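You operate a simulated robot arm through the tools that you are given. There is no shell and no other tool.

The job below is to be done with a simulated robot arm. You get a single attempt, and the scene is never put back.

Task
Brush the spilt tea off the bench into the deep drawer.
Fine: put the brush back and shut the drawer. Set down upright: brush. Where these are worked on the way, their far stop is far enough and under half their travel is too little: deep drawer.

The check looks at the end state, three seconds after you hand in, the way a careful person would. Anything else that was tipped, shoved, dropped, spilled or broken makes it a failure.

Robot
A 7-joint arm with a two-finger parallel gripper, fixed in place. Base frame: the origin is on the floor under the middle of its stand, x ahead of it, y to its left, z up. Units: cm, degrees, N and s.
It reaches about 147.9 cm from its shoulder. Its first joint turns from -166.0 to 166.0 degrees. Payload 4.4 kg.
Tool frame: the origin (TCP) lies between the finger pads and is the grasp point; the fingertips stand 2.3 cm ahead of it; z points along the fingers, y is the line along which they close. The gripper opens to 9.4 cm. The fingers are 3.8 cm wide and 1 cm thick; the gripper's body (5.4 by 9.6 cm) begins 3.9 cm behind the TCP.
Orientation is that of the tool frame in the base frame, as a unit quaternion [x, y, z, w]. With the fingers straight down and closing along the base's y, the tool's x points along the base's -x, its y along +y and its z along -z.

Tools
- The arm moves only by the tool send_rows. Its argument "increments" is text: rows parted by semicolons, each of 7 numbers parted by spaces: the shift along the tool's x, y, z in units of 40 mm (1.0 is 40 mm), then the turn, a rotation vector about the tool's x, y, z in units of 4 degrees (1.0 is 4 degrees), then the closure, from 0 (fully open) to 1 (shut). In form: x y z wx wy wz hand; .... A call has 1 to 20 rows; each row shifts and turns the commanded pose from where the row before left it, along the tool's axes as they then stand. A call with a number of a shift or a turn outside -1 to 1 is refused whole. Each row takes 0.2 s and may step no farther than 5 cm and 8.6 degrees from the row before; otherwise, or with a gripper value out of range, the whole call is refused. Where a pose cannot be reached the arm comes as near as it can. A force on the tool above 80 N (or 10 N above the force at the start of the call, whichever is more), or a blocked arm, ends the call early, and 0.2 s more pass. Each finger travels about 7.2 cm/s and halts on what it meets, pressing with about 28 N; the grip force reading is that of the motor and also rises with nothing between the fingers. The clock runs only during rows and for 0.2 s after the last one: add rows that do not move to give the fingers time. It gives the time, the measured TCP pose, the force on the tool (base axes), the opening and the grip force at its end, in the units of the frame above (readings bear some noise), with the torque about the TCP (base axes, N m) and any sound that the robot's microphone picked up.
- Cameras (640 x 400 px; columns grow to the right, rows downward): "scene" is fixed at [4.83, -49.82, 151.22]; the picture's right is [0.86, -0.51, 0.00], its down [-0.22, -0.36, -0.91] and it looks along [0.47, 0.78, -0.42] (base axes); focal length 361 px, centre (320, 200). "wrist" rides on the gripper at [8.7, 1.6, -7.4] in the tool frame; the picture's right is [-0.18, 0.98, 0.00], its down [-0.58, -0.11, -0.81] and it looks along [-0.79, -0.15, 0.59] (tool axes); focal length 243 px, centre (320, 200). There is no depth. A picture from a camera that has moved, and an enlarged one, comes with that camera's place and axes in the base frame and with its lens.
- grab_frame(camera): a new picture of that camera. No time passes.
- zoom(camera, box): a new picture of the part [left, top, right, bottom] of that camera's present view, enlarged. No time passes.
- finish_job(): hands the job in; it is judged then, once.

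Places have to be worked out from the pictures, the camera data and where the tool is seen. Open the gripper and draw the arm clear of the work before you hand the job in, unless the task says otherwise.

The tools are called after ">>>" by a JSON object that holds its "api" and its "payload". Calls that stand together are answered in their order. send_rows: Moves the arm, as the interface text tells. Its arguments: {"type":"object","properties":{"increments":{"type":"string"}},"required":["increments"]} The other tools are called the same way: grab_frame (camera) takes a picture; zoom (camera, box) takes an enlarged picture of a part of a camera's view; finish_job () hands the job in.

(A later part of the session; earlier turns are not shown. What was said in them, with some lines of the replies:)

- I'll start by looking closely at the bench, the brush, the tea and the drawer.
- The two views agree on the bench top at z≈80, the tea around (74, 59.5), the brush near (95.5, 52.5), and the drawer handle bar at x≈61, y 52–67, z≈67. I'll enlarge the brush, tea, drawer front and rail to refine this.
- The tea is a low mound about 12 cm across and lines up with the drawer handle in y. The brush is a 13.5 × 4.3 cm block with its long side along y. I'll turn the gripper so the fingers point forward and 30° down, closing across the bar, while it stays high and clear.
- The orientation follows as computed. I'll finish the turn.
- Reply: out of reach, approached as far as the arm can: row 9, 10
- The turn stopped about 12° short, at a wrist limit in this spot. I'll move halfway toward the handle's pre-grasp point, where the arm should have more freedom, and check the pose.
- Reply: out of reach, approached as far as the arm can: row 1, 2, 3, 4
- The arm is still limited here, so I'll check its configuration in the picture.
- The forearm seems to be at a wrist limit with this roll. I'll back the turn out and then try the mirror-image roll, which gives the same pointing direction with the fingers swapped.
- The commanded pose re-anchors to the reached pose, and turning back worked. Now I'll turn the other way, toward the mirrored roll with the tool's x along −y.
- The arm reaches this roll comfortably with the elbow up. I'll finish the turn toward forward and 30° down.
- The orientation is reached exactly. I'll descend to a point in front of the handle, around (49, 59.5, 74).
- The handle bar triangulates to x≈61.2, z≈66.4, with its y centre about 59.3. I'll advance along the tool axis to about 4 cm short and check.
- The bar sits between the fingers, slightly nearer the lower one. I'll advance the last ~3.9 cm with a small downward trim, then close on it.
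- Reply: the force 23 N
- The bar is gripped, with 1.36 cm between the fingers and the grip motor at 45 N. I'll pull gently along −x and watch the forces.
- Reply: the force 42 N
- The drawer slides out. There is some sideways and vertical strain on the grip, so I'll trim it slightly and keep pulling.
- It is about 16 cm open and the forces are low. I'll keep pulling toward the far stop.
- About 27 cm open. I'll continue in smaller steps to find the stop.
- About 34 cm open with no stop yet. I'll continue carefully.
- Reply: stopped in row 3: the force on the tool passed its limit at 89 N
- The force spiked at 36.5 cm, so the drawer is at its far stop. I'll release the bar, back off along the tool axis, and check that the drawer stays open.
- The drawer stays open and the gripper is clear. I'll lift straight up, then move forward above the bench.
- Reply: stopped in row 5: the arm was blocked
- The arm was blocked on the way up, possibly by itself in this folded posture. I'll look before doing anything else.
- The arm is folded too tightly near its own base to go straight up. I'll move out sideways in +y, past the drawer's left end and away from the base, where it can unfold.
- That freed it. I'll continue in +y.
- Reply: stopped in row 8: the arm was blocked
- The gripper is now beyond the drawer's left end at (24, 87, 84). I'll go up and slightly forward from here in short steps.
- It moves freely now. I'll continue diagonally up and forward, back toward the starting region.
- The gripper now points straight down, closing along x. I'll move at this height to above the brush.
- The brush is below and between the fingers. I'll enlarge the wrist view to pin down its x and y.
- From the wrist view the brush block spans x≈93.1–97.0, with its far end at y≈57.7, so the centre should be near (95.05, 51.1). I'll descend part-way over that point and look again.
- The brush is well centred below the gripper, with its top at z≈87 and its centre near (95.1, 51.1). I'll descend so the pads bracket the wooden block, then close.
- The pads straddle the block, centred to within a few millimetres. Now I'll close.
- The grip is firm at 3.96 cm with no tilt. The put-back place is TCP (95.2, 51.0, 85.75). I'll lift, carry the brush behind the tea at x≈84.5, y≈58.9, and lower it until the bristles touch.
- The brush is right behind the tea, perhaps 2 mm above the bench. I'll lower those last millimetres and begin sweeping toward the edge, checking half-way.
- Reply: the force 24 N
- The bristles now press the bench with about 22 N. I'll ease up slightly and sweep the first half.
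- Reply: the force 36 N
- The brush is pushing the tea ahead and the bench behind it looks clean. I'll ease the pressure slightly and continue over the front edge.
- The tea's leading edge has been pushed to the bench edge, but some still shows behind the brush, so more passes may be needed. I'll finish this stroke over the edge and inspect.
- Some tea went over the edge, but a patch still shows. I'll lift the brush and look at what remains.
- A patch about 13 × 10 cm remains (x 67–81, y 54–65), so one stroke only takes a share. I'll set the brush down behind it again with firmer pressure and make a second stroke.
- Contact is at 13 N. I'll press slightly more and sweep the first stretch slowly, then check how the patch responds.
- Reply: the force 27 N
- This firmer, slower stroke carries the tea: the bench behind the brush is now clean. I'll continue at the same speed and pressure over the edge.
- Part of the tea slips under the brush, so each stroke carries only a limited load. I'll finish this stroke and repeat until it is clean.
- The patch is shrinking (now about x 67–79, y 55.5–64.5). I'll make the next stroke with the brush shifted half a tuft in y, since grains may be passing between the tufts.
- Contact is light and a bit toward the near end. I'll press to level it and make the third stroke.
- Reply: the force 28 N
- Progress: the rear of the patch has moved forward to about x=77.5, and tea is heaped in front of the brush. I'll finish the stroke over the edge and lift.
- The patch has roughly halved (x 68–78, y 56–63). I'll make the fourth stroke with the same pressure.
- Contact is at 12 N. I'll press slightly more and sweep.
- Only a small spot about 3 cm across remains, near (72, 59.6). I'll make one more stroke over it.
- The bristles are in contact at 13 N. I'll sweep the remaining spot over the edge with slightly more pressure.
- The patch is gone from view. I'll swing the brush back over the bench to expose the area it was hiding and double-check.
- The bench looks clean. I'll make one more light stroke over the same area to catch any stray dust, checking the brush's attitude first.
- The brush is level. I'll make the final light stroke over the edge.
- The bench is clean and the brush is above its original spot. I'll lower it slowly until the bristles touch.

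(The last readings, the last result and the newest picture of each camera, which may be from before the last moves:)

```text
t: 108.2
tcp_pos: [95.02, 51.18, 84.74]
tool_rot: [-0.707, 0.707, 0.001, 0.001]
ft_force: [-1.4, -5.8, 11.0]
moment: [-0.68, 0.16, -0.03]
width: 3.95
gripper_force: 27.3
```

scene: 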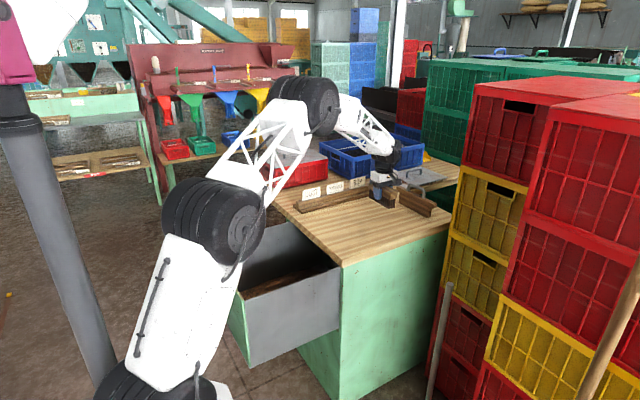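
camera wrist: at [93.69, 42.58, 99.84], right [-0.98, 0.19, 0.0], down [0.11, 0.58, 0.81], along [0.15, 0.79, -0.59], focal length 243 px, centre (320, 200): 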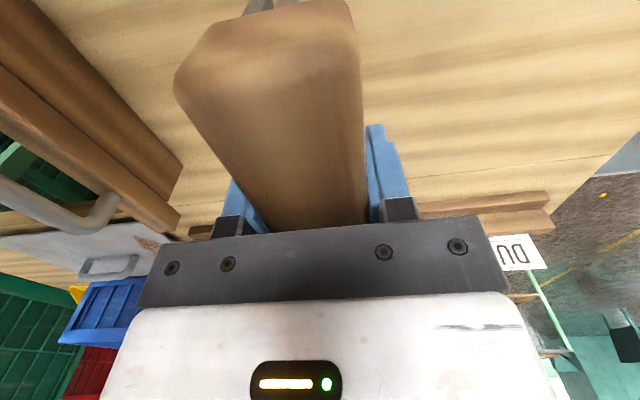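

The brush rests on the bench with 11 N of contact. I'll check the picture, then open gradually.

>>> {"api": "zoom", "payload": {"camera": "scene", "box": [350, 150, 430, 230]}}

>>> {"api": "send_rows", "payload": {"increments": "0 0 0 0 0 0 0.56; 0 0 0 0 0 0 0.53; 0 0 0 0 0 0 0.45; 0 0 0 0 0 0 0.35; 0 0 0 0 0 0 0.2; 0 0 0 0 0 0 0.2; 0 0 0 0 0 0 0.2"}}

>>> {"api": "zoom", "payload": {"camera": "scene", "box": [350, 150, 430, 230]}}

>>> {"api": "grab_frame", "payload": {"camera": "wrist"}}

```text
5.00 times, centred on (390, 190) of scene
camera zoom: at [4.83, -49.82, 151.22], right [0.86, -0.51, 0.0], down [-0.22, -0.36, -0.91], along [0.47, 0.78, -0.42], focal length 1804 px, centre (-30, 250)
```

zoom: 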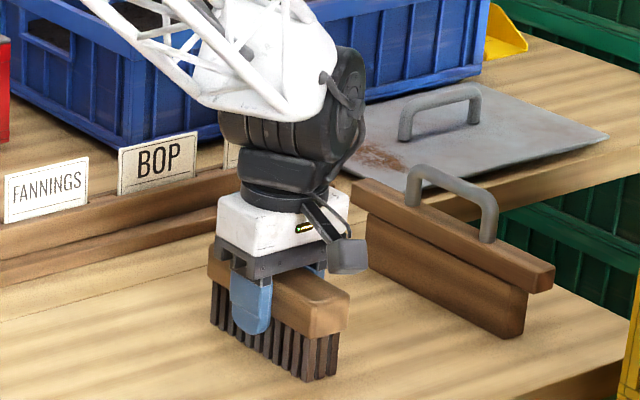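

```text
t: 109.8
tcp_pos: [95.12, 51.14, 84.54]
tool_rot: [-0.707, 0.708, 0.0, 0.001]
ft_force: [0.2, -0.5, -0.4]
moment: [-0.01, 0.0, 0.0]
width: 7.5
gripper_force: 0.1
```

```text
5.00 times, centred on (390, 190) of scene
camera zoom: at [4.83, -49.82, 151.22], right [0.86, -0.51, 0.0], down [-0.22, -0.36, -0.91], along [0.47, 0.78, -0.42], focal length 1804 px, centre (-30, 250)
```

zoom: 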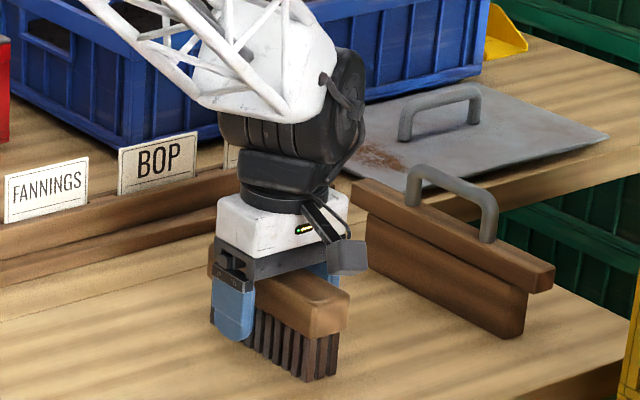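

```text
taken
camera wrist: at [93.57, 42.5, 92.0], right [-0.98, 0.19, 0.0], down [0.11, 0.58, 0.81], along [0.15, 0.79, -0.59], focal length 243 px, centre (320, 200)
```

wrist: 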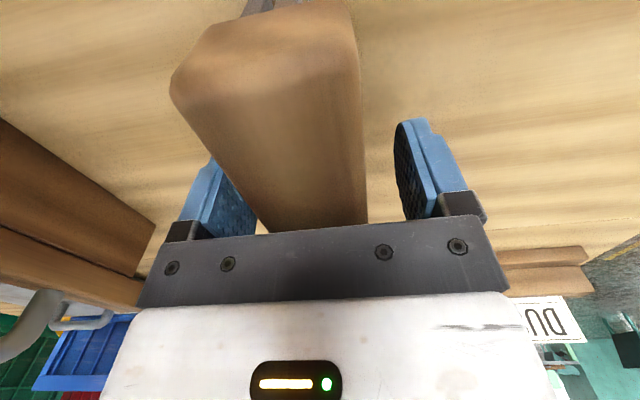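

The brush is free and standing upright at its original place. I'll lift straight up clear of it and check.

>>> {"api": "send_rows", "payload": {"increments": "0 0 -0.4 0 0 0 0.2; 0 0 -0.7 0 0 0 0.2; 0 0 -0.95 0 0 0 0.2; 0 0 -0.95 0 0 0 0.2; 0 0 -0.95 0 0 0 0.2; 0 0 -0.95 0 0 0 0.2; 0 0 -0.7 0 0 0 0.2; 0 0 0 0 0 0 0.2"}}

>>> {"api": "zoom", "payload": {"camera": "scene", "box": [355, 185, 435, 235]}}

>>> {"api": "grab_frame", "payload": {"camera": "wrist"}}

```text
t: 111.6
tcp_pos: [94.79, 51.17, 106.78]
tool_rot: [-0.707, 0.707, 0.001, 0.0]
ft_force: [1.1, 0.9, 0.3]
moment: [0.02, 0.01, -0.02]
width: 7.55
gripper_force: 0.0
```

```text
8.00 times, centred on (395, 210) of scene
camera zoom: at [4.83, -49.82, 151.22], right [0.86, -0.51, 0.0], down [-0.22, -0.36, -0.91], along [0.47, 0.78, -0.42], focal length 2886 px, centre (-280, 120)
```

zoom: 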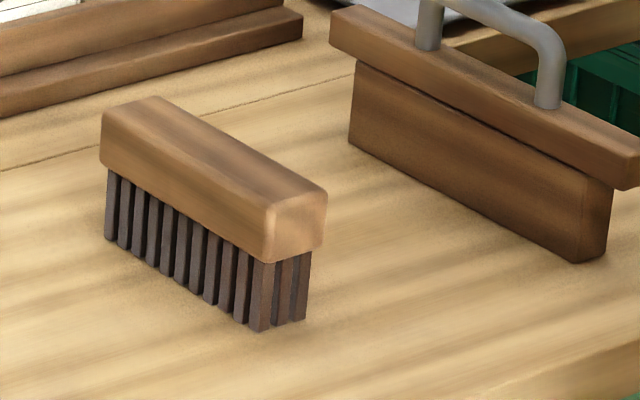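

```text
taken
camera wrist: at [93.34, 42.58, 114.27], right [-0.98, 0.19, 0.0], down [0.11, 0.58, 0.81], along [0.15, 0.79, -0.59], focal length 243 px, centre (320, 200)
```

wrist: 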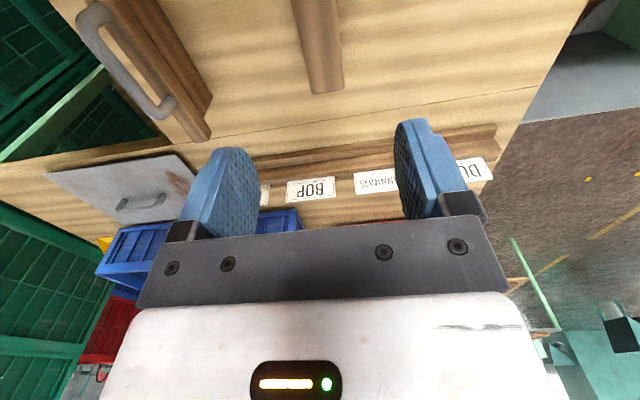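

The brush stands upright within a couple of millimetres of where it was. I'll retreat at this height toward the robot's side of the bench.

>>> {"api": "send_rows", "payload": {"increments": "-0.479 0.95 0 0 0 0 0.5; -0.479 0.95 0 0 0 0 0.5; -0.479 0.95 0 0 0 0 0.5; -0.479 0.95 0 0 0 0 0.5; -0.479 0.95 0 0 0 0 0.5; -0.479 0.95 0 0 0 0 0.5; -0.479 0.95 0 0 0 0 0.5; -0.479 0.95 0 0 0 0 0.5; -0.479 0.95 0 0 0 0 0.5; -0.479 0.95 0 0 0 0 0.5; -0.479 0.95 0 0 0 0 0.5; -0.479 0.95 0 0 0 0 0.5; -0.479 0.95 0 0 0 0 0.5; -0.479 0.95 0 0 0 0 0.5; 0 0 0 0 0 0 0.5"}}

>>> {"api": "send_rows", "payload": {"increments": "0 0 0 0 0 1 0.5; 0 0 0 0 0 1 0.5; 0 0 0 0 0 1 0.5; 0 0 0 0 0 1 0.5; 0 0 0 0 0 1 0.5; 0 0 0 0 0 1 0.5; 0 0 0 0 0 1 0.5; 0 0 0 0 0 1 0.5; 0 0 0 0 0 1 0.5; 0 0 0 0 0 1 0.5; 0 0 0 0 0 1 0.5; 0 0 0 0 0 1 0.5; 0 0 0 0 0 1 0.5; 0 0 0 0 0 1 0.5; 0 0 0 0 0 1 0.5; 0 0 0 0 0 1 0.5; 0 0 0 0 0 1 0.5; 0 0 0 0 0 1 0.5; 0 0 0 0 0 1 0.5; 0 0 0 0 0 1 0.5"}}

>>> {"api": "grab_frame", "payload": {"camera": "scene"}}

```text
t: 114.8
tcp_pos: [41.76, 77.89, 106.87]
tool_rot: [-0.707, 0.708, 0.001, 0.001]
ft_force: [-0.4, -0.6, 0.6]
moment: [0.0, 0.0, 0.0]
width: 4.67
gripper_force: 0.1
```

```text
t: 119.0
tcp_pos: [41.81, 78.07, 107.05]
tool_rot: [-0.086, 0.996, 0.001, 0.0]
ft_force: [-0.3, 0.5, 0.3]
moment: [0.01, -0.01, 0.0]
width: 4.71
gripper_force: 0.0
```

```text
taken
```

scene: 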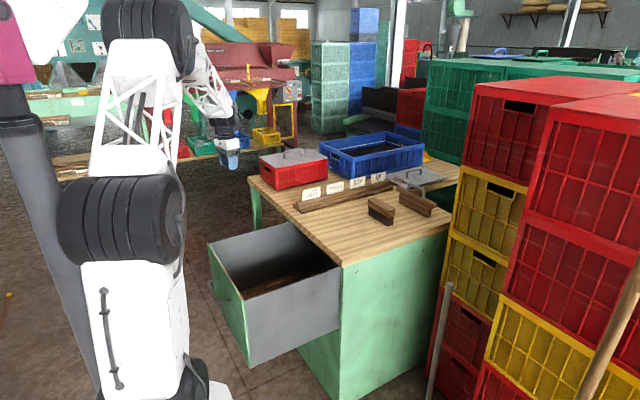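

I'll finish the turn to the starting orientation, then move to a point in front of the open drawer at the same height.

>>> {"api": "send_rows", "payload": {"increments": "0 0 0 0 0 0.82 0.5; 0 0 0 0 0 0.82 0.5; 0 0 0 0 0 0.82 0.5; 0.7 -0.6 0 0 0 0 0.5; 0.7 -0.6 0 0 0 0 0.5; 0.7 -0.6 0 0 0 0 0.5; 0.7 -0.6 0 0 0 0 0.5; 0 0 0 0 0 0 0.5"}}

>>> {"api": "grab_frame", "payload": {"camera": "wrist"}}

```text
t: 120.8
tcp_pos: [32.88, 67.49, 107.9]
tool_rot: [0.015, 1.0, 0.006, 0.002]
ft_force: [3.7, -1.7, -4.7]
moment: [0.12, 0.26, 0.01]
width: 4.72
gripper_force: 0.0
```

```text
taken
camera wrist: at [24.26, 69.28, 115.38], right [0.21, 0.98, 0.01], down [0.57, -0.14, 0.81], along [0.79, -0.16, -0.59], focal length 243 px, centre (320, 200)
```

wrist: 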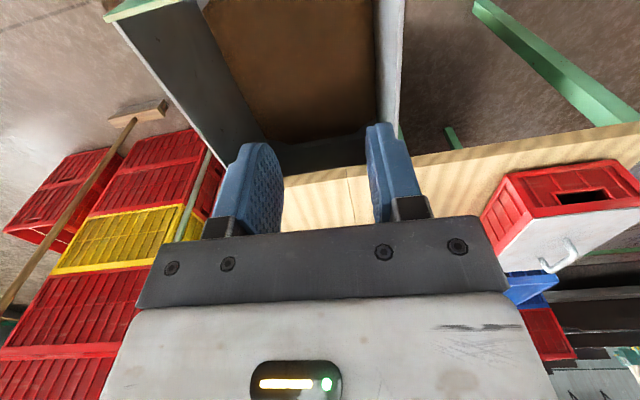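

The pose came up slightly off, so I'll idle briefly to see whether it settles or the arm is limited here.

>>> {"api": "send_rows", "payload": {"increments": "0 0 0 0 0 0 0.5; 0 0 0 0 0 0 0.5"}}

>>> {"api": "grab_frame", "payload": {"camera": "scene"}}

```text
t: 121.4
tcp_pos: [31.51, 67.98, 108.21]
tool_rot: [0.005, 1.0, 0.008, 0.003]
ft_force: [0.0, -0.6, 0.1]
moment: [0.0, 0.02, -0.03]
width: 4.73
gripper_force: 0.1
```

```text
taken
```

scene: 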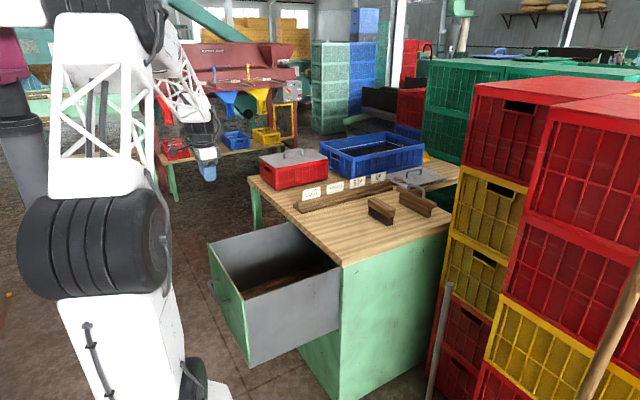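

The arm is slightly limited this close in, so I'll go around: out to y≈88 past the drawer's left end, back to x≈20, then down in front of the drawer.

>>> {"api": "send_rows", "payload": {"increments": "0 0.9 0 0 0 0 0.5; 0 0.9 0 0 0 0 0.5; 0 0.9 0 0 0 0 0.5; 0 0.9 0 0 0 0 0.5; 0 0.9 0 0 0 0 0.5; 0 0.6 0 0 0 0 0.5; 0 0 0 0 0 0 0.5; 0 0 0 0 0 0 0.5"}}

```text
t: 123.2
tcp_pos: [30.65, 88.83, 107.17]
tool_rot: [-0.001, 1.0, 0.001, -0.001]
ft_force: [0.0, 0.3, -0.6]
moment: [-0.02, -0.04, 0.0]
width: 4.7
gripper_force: 0.0
```

It tracks exactly here. I'll go back and down diagonally to about x=20, z=95.

>>> {"api": "send_rows", "payload": {"increments": "0.65 0 0.75 0 0 0 0.5; 0.65 0 0.75 0 0 0 0.5; 0.65 0 0.75 0 0 0 0.5; 0.65 0 0.75 0 0 0 0.5; 0 0 0 0 0 0 0.5; 0 0 0 0 0 0 0.5"}}

```text
t: 124.6
tcp_pos: [20.37, 88.82, 95.05]
tool_rot: [0.0, 1.0, 0.001, -0.001]
ft_force: [-0.2, -0.4, -0.2]
moment: [0.0, 0.02, 0.0]
width: 4.7
gripper_force: 0.1
```

Still tracking. Now down to about z=67 in front of the drawer plane, still off to its left.

>>> {"api": "send_rows", "payload": {"increments": "0 0 0.9 0 0 0 0.8; 0 0 0.9 0 0 0 1; 0 0 0.9 0 0 0 1; 0 0 0.9 0 0 0 1; 0 0 0.9 0 0 0 1; 0 0 0.9 0 0 0 1; 0 0 0.9 0 0 0 1; 0 0 0.7 0 0 0 1; 0 0 0 0 0 0 1; 0 0 0 0 0 0 1"}}

>>> {"api": "grab_frame", "payload": {"camera": "scene"}}

>>> {"api": "grab_frame", "payload": {"camera": "wrist"}}

```text
t: 126.8
tcp_pos: [20.38, 88.99, 67.06]
tool_rot: [-0.001, 1.0, 0.001, 0.0]
ft_force: [0.4, 0.1, 0.9]
moment: [-0.01, 0.03, 0.0]
width: 0.0
gripper_force: 28.1
```

```text
taken
```

scene: 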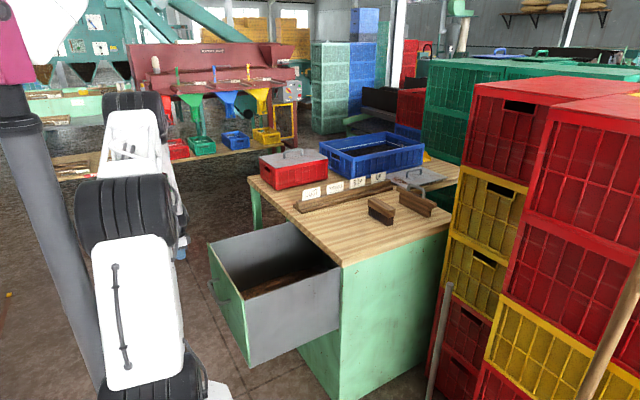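

```text
taken
camera wrist: at [11.89, 90.5, 74.58], right [0.18, 0.98, 0.0], down [0.58, -0.11, 0.81], along [0.79, -0.15, -0.59], focal length 243 px, centre (320, 200)
```

wrist: 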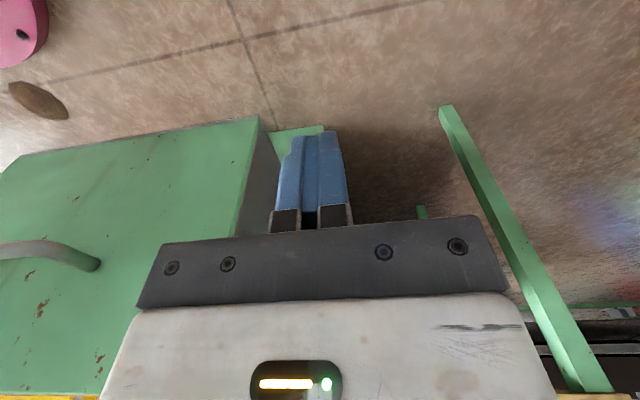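

The closed fingers are at the right height and in front of the drawer plane. I'll slide toward the handle in −y, keeping about 1.5 cm clear of the bar.

>>> {"api": "send_rows", "payload": {"increments": "0 -0.8 0 0 0 0 1; 0 -0.8 0 0 0 0 1; 0 -0.8 0 0 0 0 1; 0 -0.8 0 0 0 0 1; 0 -0.8 0 0 0 0 1; 0 0 0 0 0 0 1; 0 0 0 0 0 0 1"}}

>>> {"api": "grab_frame", "payload": {"camera": "wrist"}}

```text
t: 128.4
tcp_pos: [20.2, 72.84, 67.05]
tool_rot: [-0.001, 1.0, 0.0, 0.0]
ft_force: [-0.3, 0.1, 0.4]
moment: [0.03, -0.01, 0.04]
width: 0.02
gripper_force: 28.4
```

```text
taken
camera wrist: at [11.72, 74.4, 74.41], right [0.18, 0.98, 0.0], down [0.58, -0.11, 0.81], along [0.79, -0.15, -0.59], focal length 243 px, centre (320, 200)
```

wrist: 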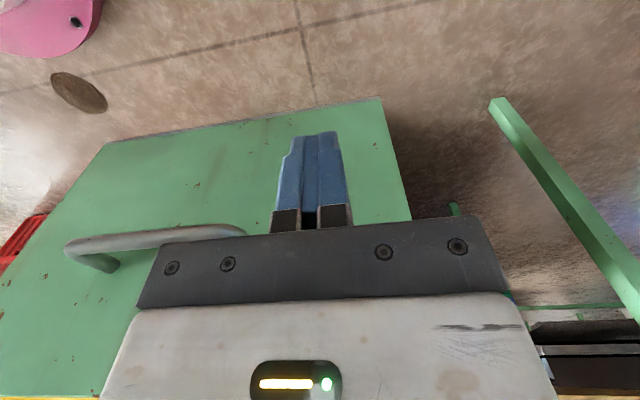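

Tracking is exact and the bar is just ahead to the right. I'll continue to y≈61.

>>> {"api": "send_rows", "payload": {"increments": "0 -0.74 0 0 0 0 1; 0 -0.74 0 0 0 0 1; 0 -0.74 0 0 0 0 1; 0 -0.74 0 0 0 0 1; 0 0 0 0 0 0 1; 0 0 0 0 0 0 1"}}

>>> {"api": "grab_frame", "payload": {"camera": "wrist"}}

>>> {"api": "zoom", "payload": {"camera": "scene", "box": [150, 200, 310, 330]}}

```text
t: 129.8
tcp_pos: [20.29, 61.0, 67.1]
tool_rot: [-0.001, 1.0, 0.001, 0.0]
ft_force: [0.0, 0.2, 0.6]
moment: [-0.01, -0.03, 0.02]
width: 0.02
gripper_force: 28.4
```

```text
taken
camera wrist: at [11.84, 62.58, 74.46], right [0.18, 0.98, 0.0], down [0.58, -0.11, 0.81], along [0.79, -0.15, -0.59], focal length 243 px, centre (320, 200)
```

wrist: 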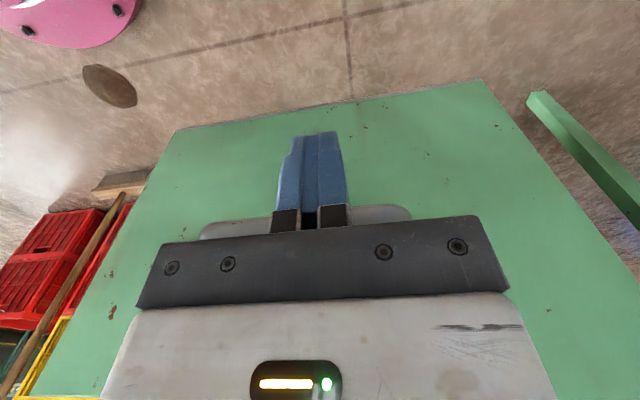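

```text
3.08 times, centred on (230, 265) of scene
camera zoom: at [4.83, -49.82, 151.22], right [0.86, -0.51, 0.0], down [-0.22, -0.36, -0.91], along [0.47, 0.78, -0.42], focal length 1110 px, centre (597, 0)
```

zoom: 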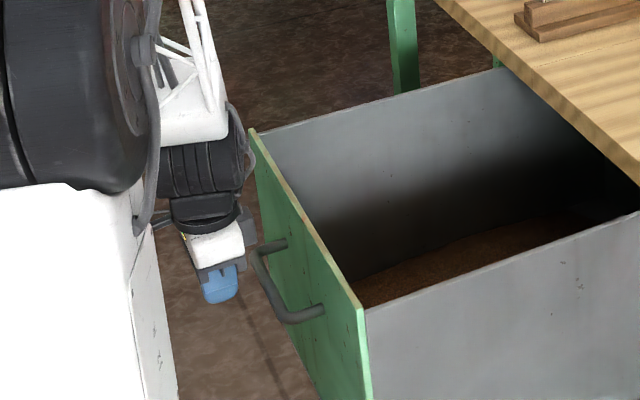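

The fingers are directly in front of the bar's middle. I'll lower about 1 cm for a solid contact and start pushing the drawer in along +x.

>>> {"api": "send_rows", "payload": {"increments": "0 -0.1 0.2 0 0 0 1; -0.3 0 0 0 0 0 1; -0.25 0 0 0 0 0 1; -0.25 0 0 0 0 0 1; -0.25 0 0 0 0 0 1; -0.25 0 0 0 0 0 1; -0.25 0 0 0 0 0 1; -0.25 0 0 0 0 0 1; 0 0 0 0 0 0 1"}}

>>> {"api": "grab_frame", "payload": {"camera": "scene"}}

```text
t: 131.8
tcp_pos: [27.34, 60.58, 66.33]
tool_rot: [-0.001, 1.0, 0.001, 0.0]
ft_force: [-4.4, 0.8, -0.9]
moment: [-0.03, 0.03, -0.01]
width: 0.01
gripper_force: 27.7
```

```text
taken
```

scene: 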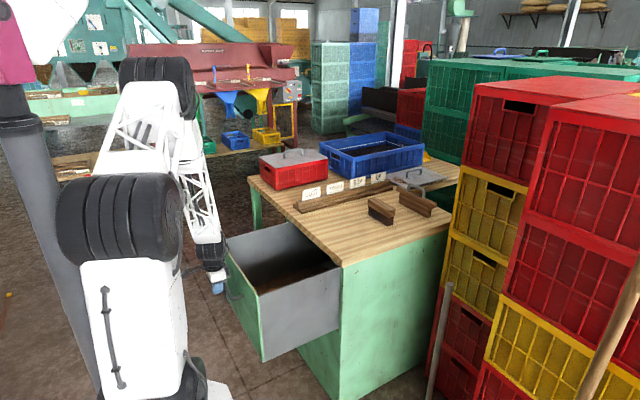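

The drawer is sliding in with about 4 N of resistance. I'll keep pushing.

>>> {"api": "send_rows", "payload": {"increments": "-0.35 0 0 0 0 0 1; -0.35 0 0 0 0 0 1; -0.35 0 0 0 0 0 1; -0.35 0 0 0 0 0 1; -0.35 0 0 0 0 0 1; -0.35 0 0 0 0 0 1; -0.35 0 0 0 0 0 1; -0.35 0 0 0 0 0 1; -0.35 0 0 0 0 0 1; -0.35 0 0 0 0 0 1; -0.35 0 0 0 0 0 1; -0.35 0 0 0 0 0 1; -0.35 0 0 0 0 0 1; -0.35 0 0 0 0 0 1; 0 0 0 0 0 0 1"}}

>>> {"api": "grab_frame", "payload": {"camera": "scene"}}

```text
t: 135.0
tcp_pos: [47.13, 60.74, 66.25]
tool_rot: [-0.001, 1.0, 0.001, 0.0]
ft_force: [-2.6, 0.7, 2.3]
moment: [-0.03, -0.05, 0.0]
width: 0.01
gripper_force: 28.3
```

```text
taken
```

scene: 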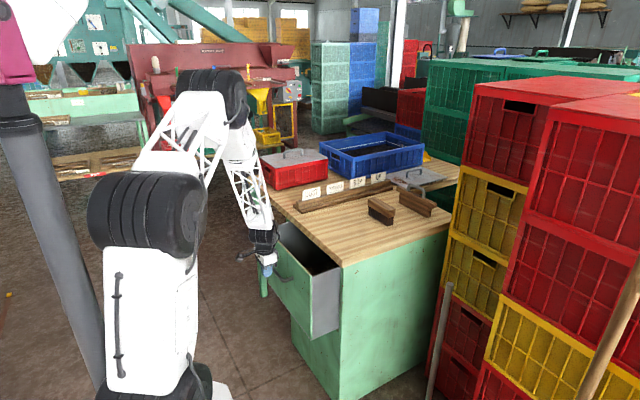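

About 11 cm remain. Before the last part I'll check how much room the wrist housing has to the bench edge.

>>> {"api": "zoom", "payload": {"camera": "scene", "box": [210, 180, 350, 300]}}

>>> {"api": "grab_frame", "payload": {"camera": "wrist"}}

```text
3.33 times, centred on (280, 240) of scene
camera zoom: at [4.83, -49.82, 151.22], right [0.86, -0.51, 0.0], down [-0.22, -0.36, -0.91], along [0.47, 0.78, -0.42], focal length 1203 px, centre (453, 67)
```

zoom: 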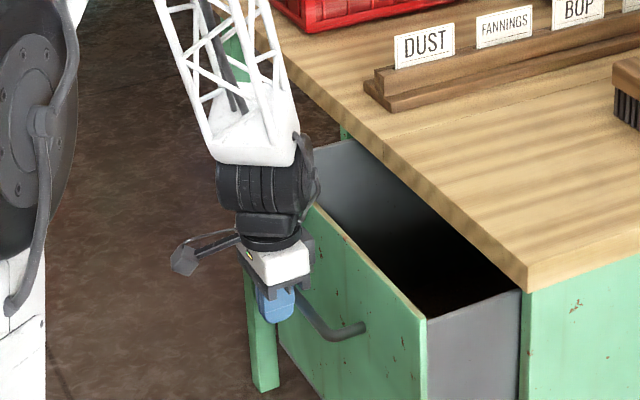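

```text
taken
camera wrist: at [38.53, 62.28, 73.72], right [0.18, 0.98, 0.0], down [0.58, -0.11, 0.81], along [0.79, -0.15, -0.59], focal length 243 px, centre (320, 200)
```

wrist: 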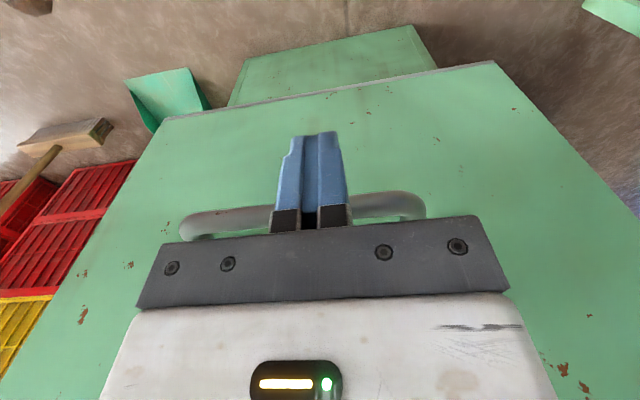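

The wrist housing sits at bench-top height and would nearly touch the bench edge at the end. I'll back off 2.5 cm, tilt the tool 20° so the wrist leans away from the bench, and continue pushing with the fingers' front side.

>>> {"api": "send_rows", "payload": {"increments": "0.35 0 0 0 0 0 1; 0.35 0 0 0 0 0 1; 0 0 0 0 -1 0 1; 0 0 0 0 -1 0 1; 0 0 0 0 -1 0 1; 0 0 0 0 -1 0 1; 0 0 0 0 -1 0 1; 0 0 0 0 0 0 1; 0 0 0 0 0 0 1"}}

>>> {"api": "zoom", "payload": {"camera": "scene", "box": [210, 180, 350, 300]}}

```text
t: 137.0
tcp_pos: [44.31, 60.66, 66.29]
tool_rot: [0.0, 0.985, 0.0, 0.174]
ft_force: [0.4, 0.1, 0.1]
moment: [-0.01, 0.0, 0.02]
width: 0.02
gripper_force: 28.6
```

```text
3.33 times, centred on (280, 240) of scene
camera zoom: at [4.83, -49.82, 151.22], right [0.86, -0.51, 0.0], down [-0.22, -0.36, -0.91], along [0.47, 0.78, -0.42], focal length 1203 px, centre (453, 67)
```

zoom: 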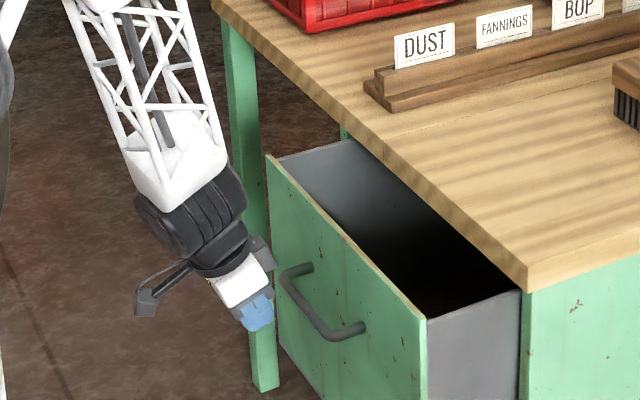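

The wrist now leans well clear. I'll lower slightly and push on, slowing toward the end.

>>> {"api": "send_rows", "payload": {"increments": "0.043 0 0.117 0 0 0 1; -0.282 0 0.103 0 0 0 1; -0.282 0 0.103 0 0 0 1; -0.282 0 0.103 0 0 0 1; -0.282 0 0.103 0 0 0 1; -0.282 0 0.103 0 0 0 1; -0.282 0 0.103 0 0 0 1; -0.282 0 0.103 0 0 0 1; -0.282 0 0.103 0 0 0 1; 0 0 0 0 0 0 1"}}

>>> {"api": "zoom", "payload": {"camera": "scene", "box": [230, 190, 370, 310]}}

```text
t: 139.2
tcp_pos: [53.9, 60.64, 66.0]
tool_rot: [0.0, 0.985, 0.001, 0.174]
ft_force: [0.2, 0.6, 0.1]
moment: [-0.03, 0.02, 0.0]
width: 0.01
gripper_force: 27.8
```

```text
3.33 times, centred on (300, 250) of scene
camera zoom: at [4.83, -49.82, 151.22], right [0.86, -0.51, 0.0], down [-0.22, -0.36, -0.91], along [0.47, 0.78, -0.42], focal length 1203 px, centre (387, 33)
```

zoom: 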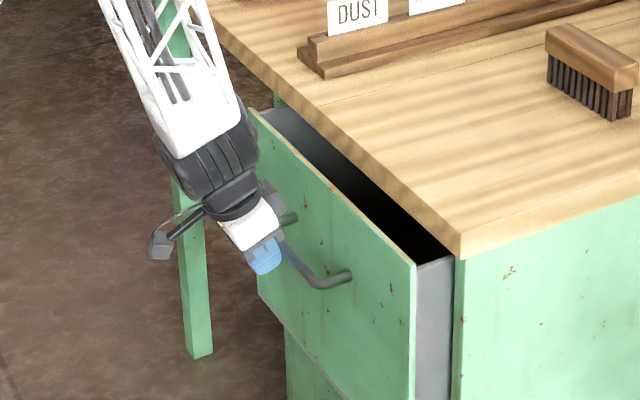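

About 5 cm remain. I'll push in slowly until it meets the closed stop.

>>> {"api": "send_rows", "payload": {"increments": "-0.141 0 0.051 0 0 0 1; -0.141 0 0.051 0 0 0 1; -0.141 0 0.051 0 0 0 1; -0.141 0 0.051 0 0 0 1; -0.141 0 0.051 0 0 0 1; -0.141 0 0.051 0 0 0 1; -0.141 0 0.051 0 0 0 1; -0.094 0 0.034 0 0 0 1; -0.094 0 0.034 0 0 0 1; -0.094 0 0.034 0 0 0 1; -0.094 0 0.034 0 0 0 1; 0 0 0 0 0 0 1"}}

>>> {"api": "zoom", "payload": {"camera": "scene", "box": [230, 190, 370, 310]}}

```text
t: 141.4
tcp_pos: [58.84, 60.68, 65.54]
tool_rot: [-0.002, 0.985, 0.0, 0.172]
ft_force: [-27.4, -3.3, 14.3]
moment: [0.01, -0.42, -0.12]
width: 0.02
gripper_force: 27.0
stopped in row 11: the force on the tool passed its limit at 100 N (the readings are from after the stop); the commanded pose is now the measured one
```

```text
3.33 times, centred on (300, 250) of scene
camera zoom: at [4.83, -49.82, 151.22], right [0.86, -0.51, 0.0], down [-0.22, -0.36, -0.91], along [0.47, 0.78, -0.42], focal length 1203 px, centre (387, 33)
```

zoom: 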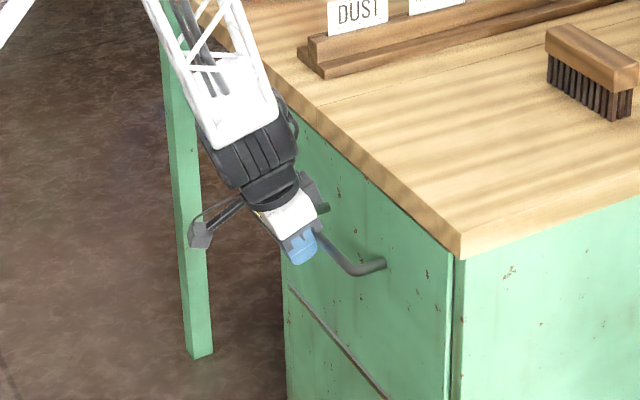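

The drawer hit its closed stop and the front is flush. I'll back the gripper off, open it, and confirm the drawer stays shut.

>>> {"api": "send_rows", "payload": {"increments": "0.2 0 -0.073 0 0 0 1; 0.47 0 -0.171 0 0 0 1; 0.47 0 -0.171 0 0 0 1; 0.47 0 -0.171 0 0 0 1; 0.47 0 -0.171 0 0 0 1; 0.47 0 -0.171 0 0 0 0.6; 0.47 0 -0.171 0 0 0 0.3; 0.47 0 -0.171 0 0 0 0; 0 0 0 0 0 0 0"}}

>>> {"api": "grab_frame", "payload": {"camera": "wrist"}}

>>> {"api": "zoom", "payload": {"camera": "scene", "box": [270, 190, 390, 310]}}

```text
t: 143.4
tcp_pos: [44.18, 60.73, 65.44]
tool_rot: [-0.001, 0.985, -0.001, 0.172]
ft_force: [-0.7, 0.8, 0.6]
moment: [-0.03, 0.01, -0.01]
width: 9.41
gripper_force: 0.0
```

```text
taken
camera wrist: at [33.57, 62.29, 69.53], right [0.17, 0.98, 0.06], down [0.27, -0.11, 0.96], along [0.95, -0.15, -0.29], focal length 243 px, centre (320, 200)
```

wrist: 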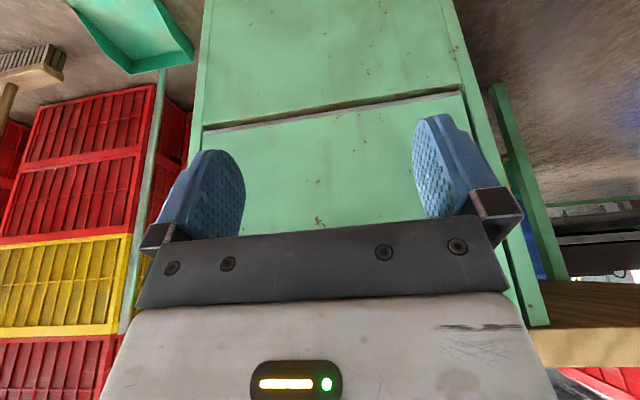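

```text
3.33 times, centred on (330, 250) of scene
camera zoom: at [4.83, -49.82, 151.22], right [0.86, -0.51, 0.0], down [-0.22, -0.36, -0.91], along [0.47, 0.78, -0.42], focal length 1203 px, centre (287, 33)
```

zoom: 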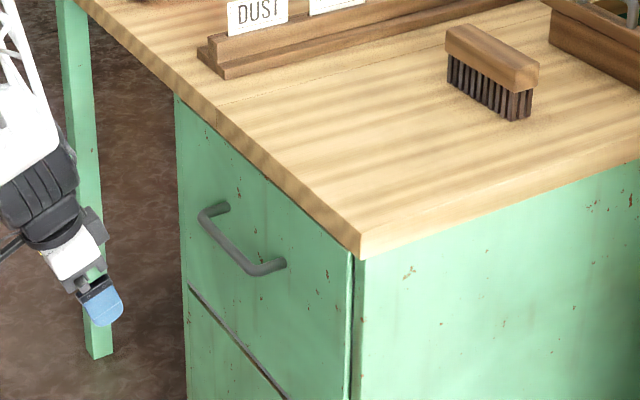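

The drawer is flush and its handle is back at its original image position. I'll raise the arm up and away to its starting area, then take a last look around.

>>> {"api": "send_rows", "payload": {"increments": "-0.325 0.4 -0.893 0 0 0 0; -0.325 0.4 -0.893 0 0 0 0; -0.325 0.4 -0.893 0 0 0 0; -0.325 0.4 -0.893 0 0 0 0; -0.325 0.4 -0.893 0 0 0 0; -0.325 0.4 -0.893 0 0 0 0; -0.325 0.4 -0.893 0 0 0 0; -0.325 0.4 -0.893 0 0 0 0; -0.325 0.4 -0.893 0 0 0 0; -0.325 0.4 -0.893 0 0 0 0; 0 0 0 0 0 0 0; 0 0 0 0 0 0 0"}}

>>> {"api": "grab_frame", "payload": {"camera": "scene"}}

>>> {"api": "zoom", "payload": {"camera": "scene", "box": [240, 130, 480, 280]}}

>>> {"api": "grab_frame", "payload": {"camera": "wrist"}}

```text
t: 146.1
tcp_pos: [44.12, 76.87, 103.66]
tool_rot: [-0.002, 0.985, 0.0, 0.172]
ft_force: [0.0, 0.1, -0.4]
moment: [-0.04, -0.04, -0.01]
width: 9.37
gripper_force: 0.0
```

```text
taken
```

scene: 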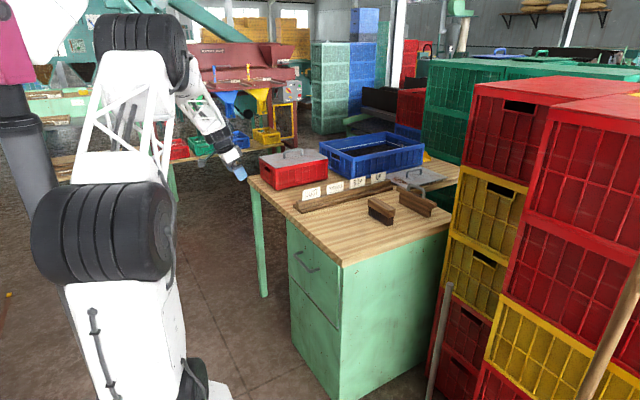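

```text
2.67 times, centred on (360, 205) of scene
camera zoom: at [4.83, -49.82, 151.22], right [0.86, -0.51, 0.0], down [-0.22, -0.36, -0.91], along [0.47, 0.78, -0.42], focal length 962 px, centre (213, 187)
```

zoom: 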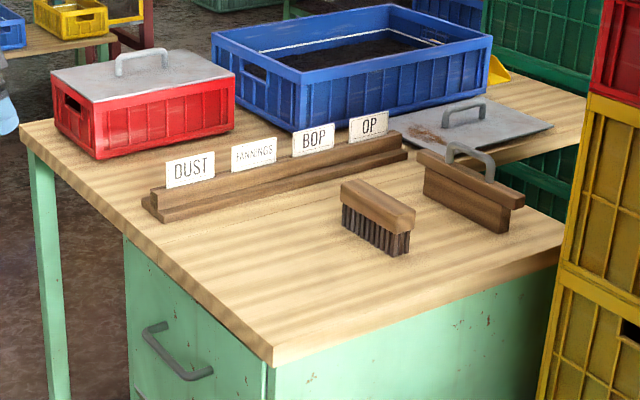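

```text
taken
camera wrist: at [33.49, 78.41, 107.75], right [0.17, 0.98, 0.06], down [0.27, -0.11, 0.96], along [0.95, -0.15, -0.29], focal length 243 px, centre (320, 200)
```

wrist: 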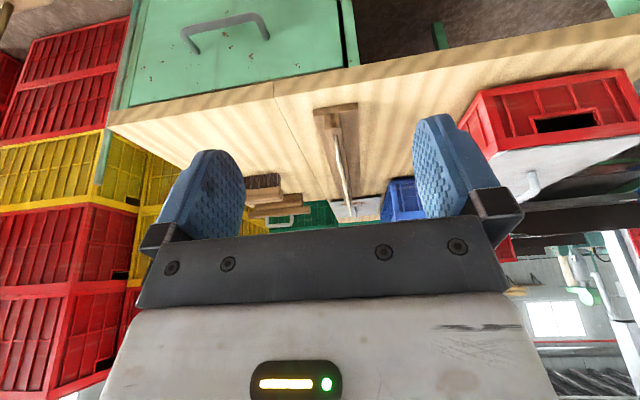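

The bench is clean, the brush stands upright in its place, and the drawer is shut. Nothing else has moved, and the gripper is open and clear, so I'm handing in.

>>> {"api": "finish_job", "payload": {}}

```text
The job is handed in.
```

The job is handed in. All the visible tea was brushed off the bench into the deep drawer, the brush is back upright in its place, and the drawer is shut.

- **Drawer:** I pulled it out to its far stop, about 36.5 cm, before sweeping. Afterwards I pushed it in until it hit the closed stop. Its handle lines up with its original position in the scene camera.
- **Tea:** It took six strokes over the front edge. The last was a precaution after the fifth left no visible tea, and the final pictures show a clean bench.
- **Brush:** It stands within a couple of millimetres of where it started.
- **Everything else:** Nothing else on or around the bench looks moved, and the final pictures show no tea on the floor in view. The gripper is open and raised clear in front of the bench, near where it started.

I did not look inside the drawer again before closing it, so I judged the tea's landing from the strokes going over the edge into the open drawer.
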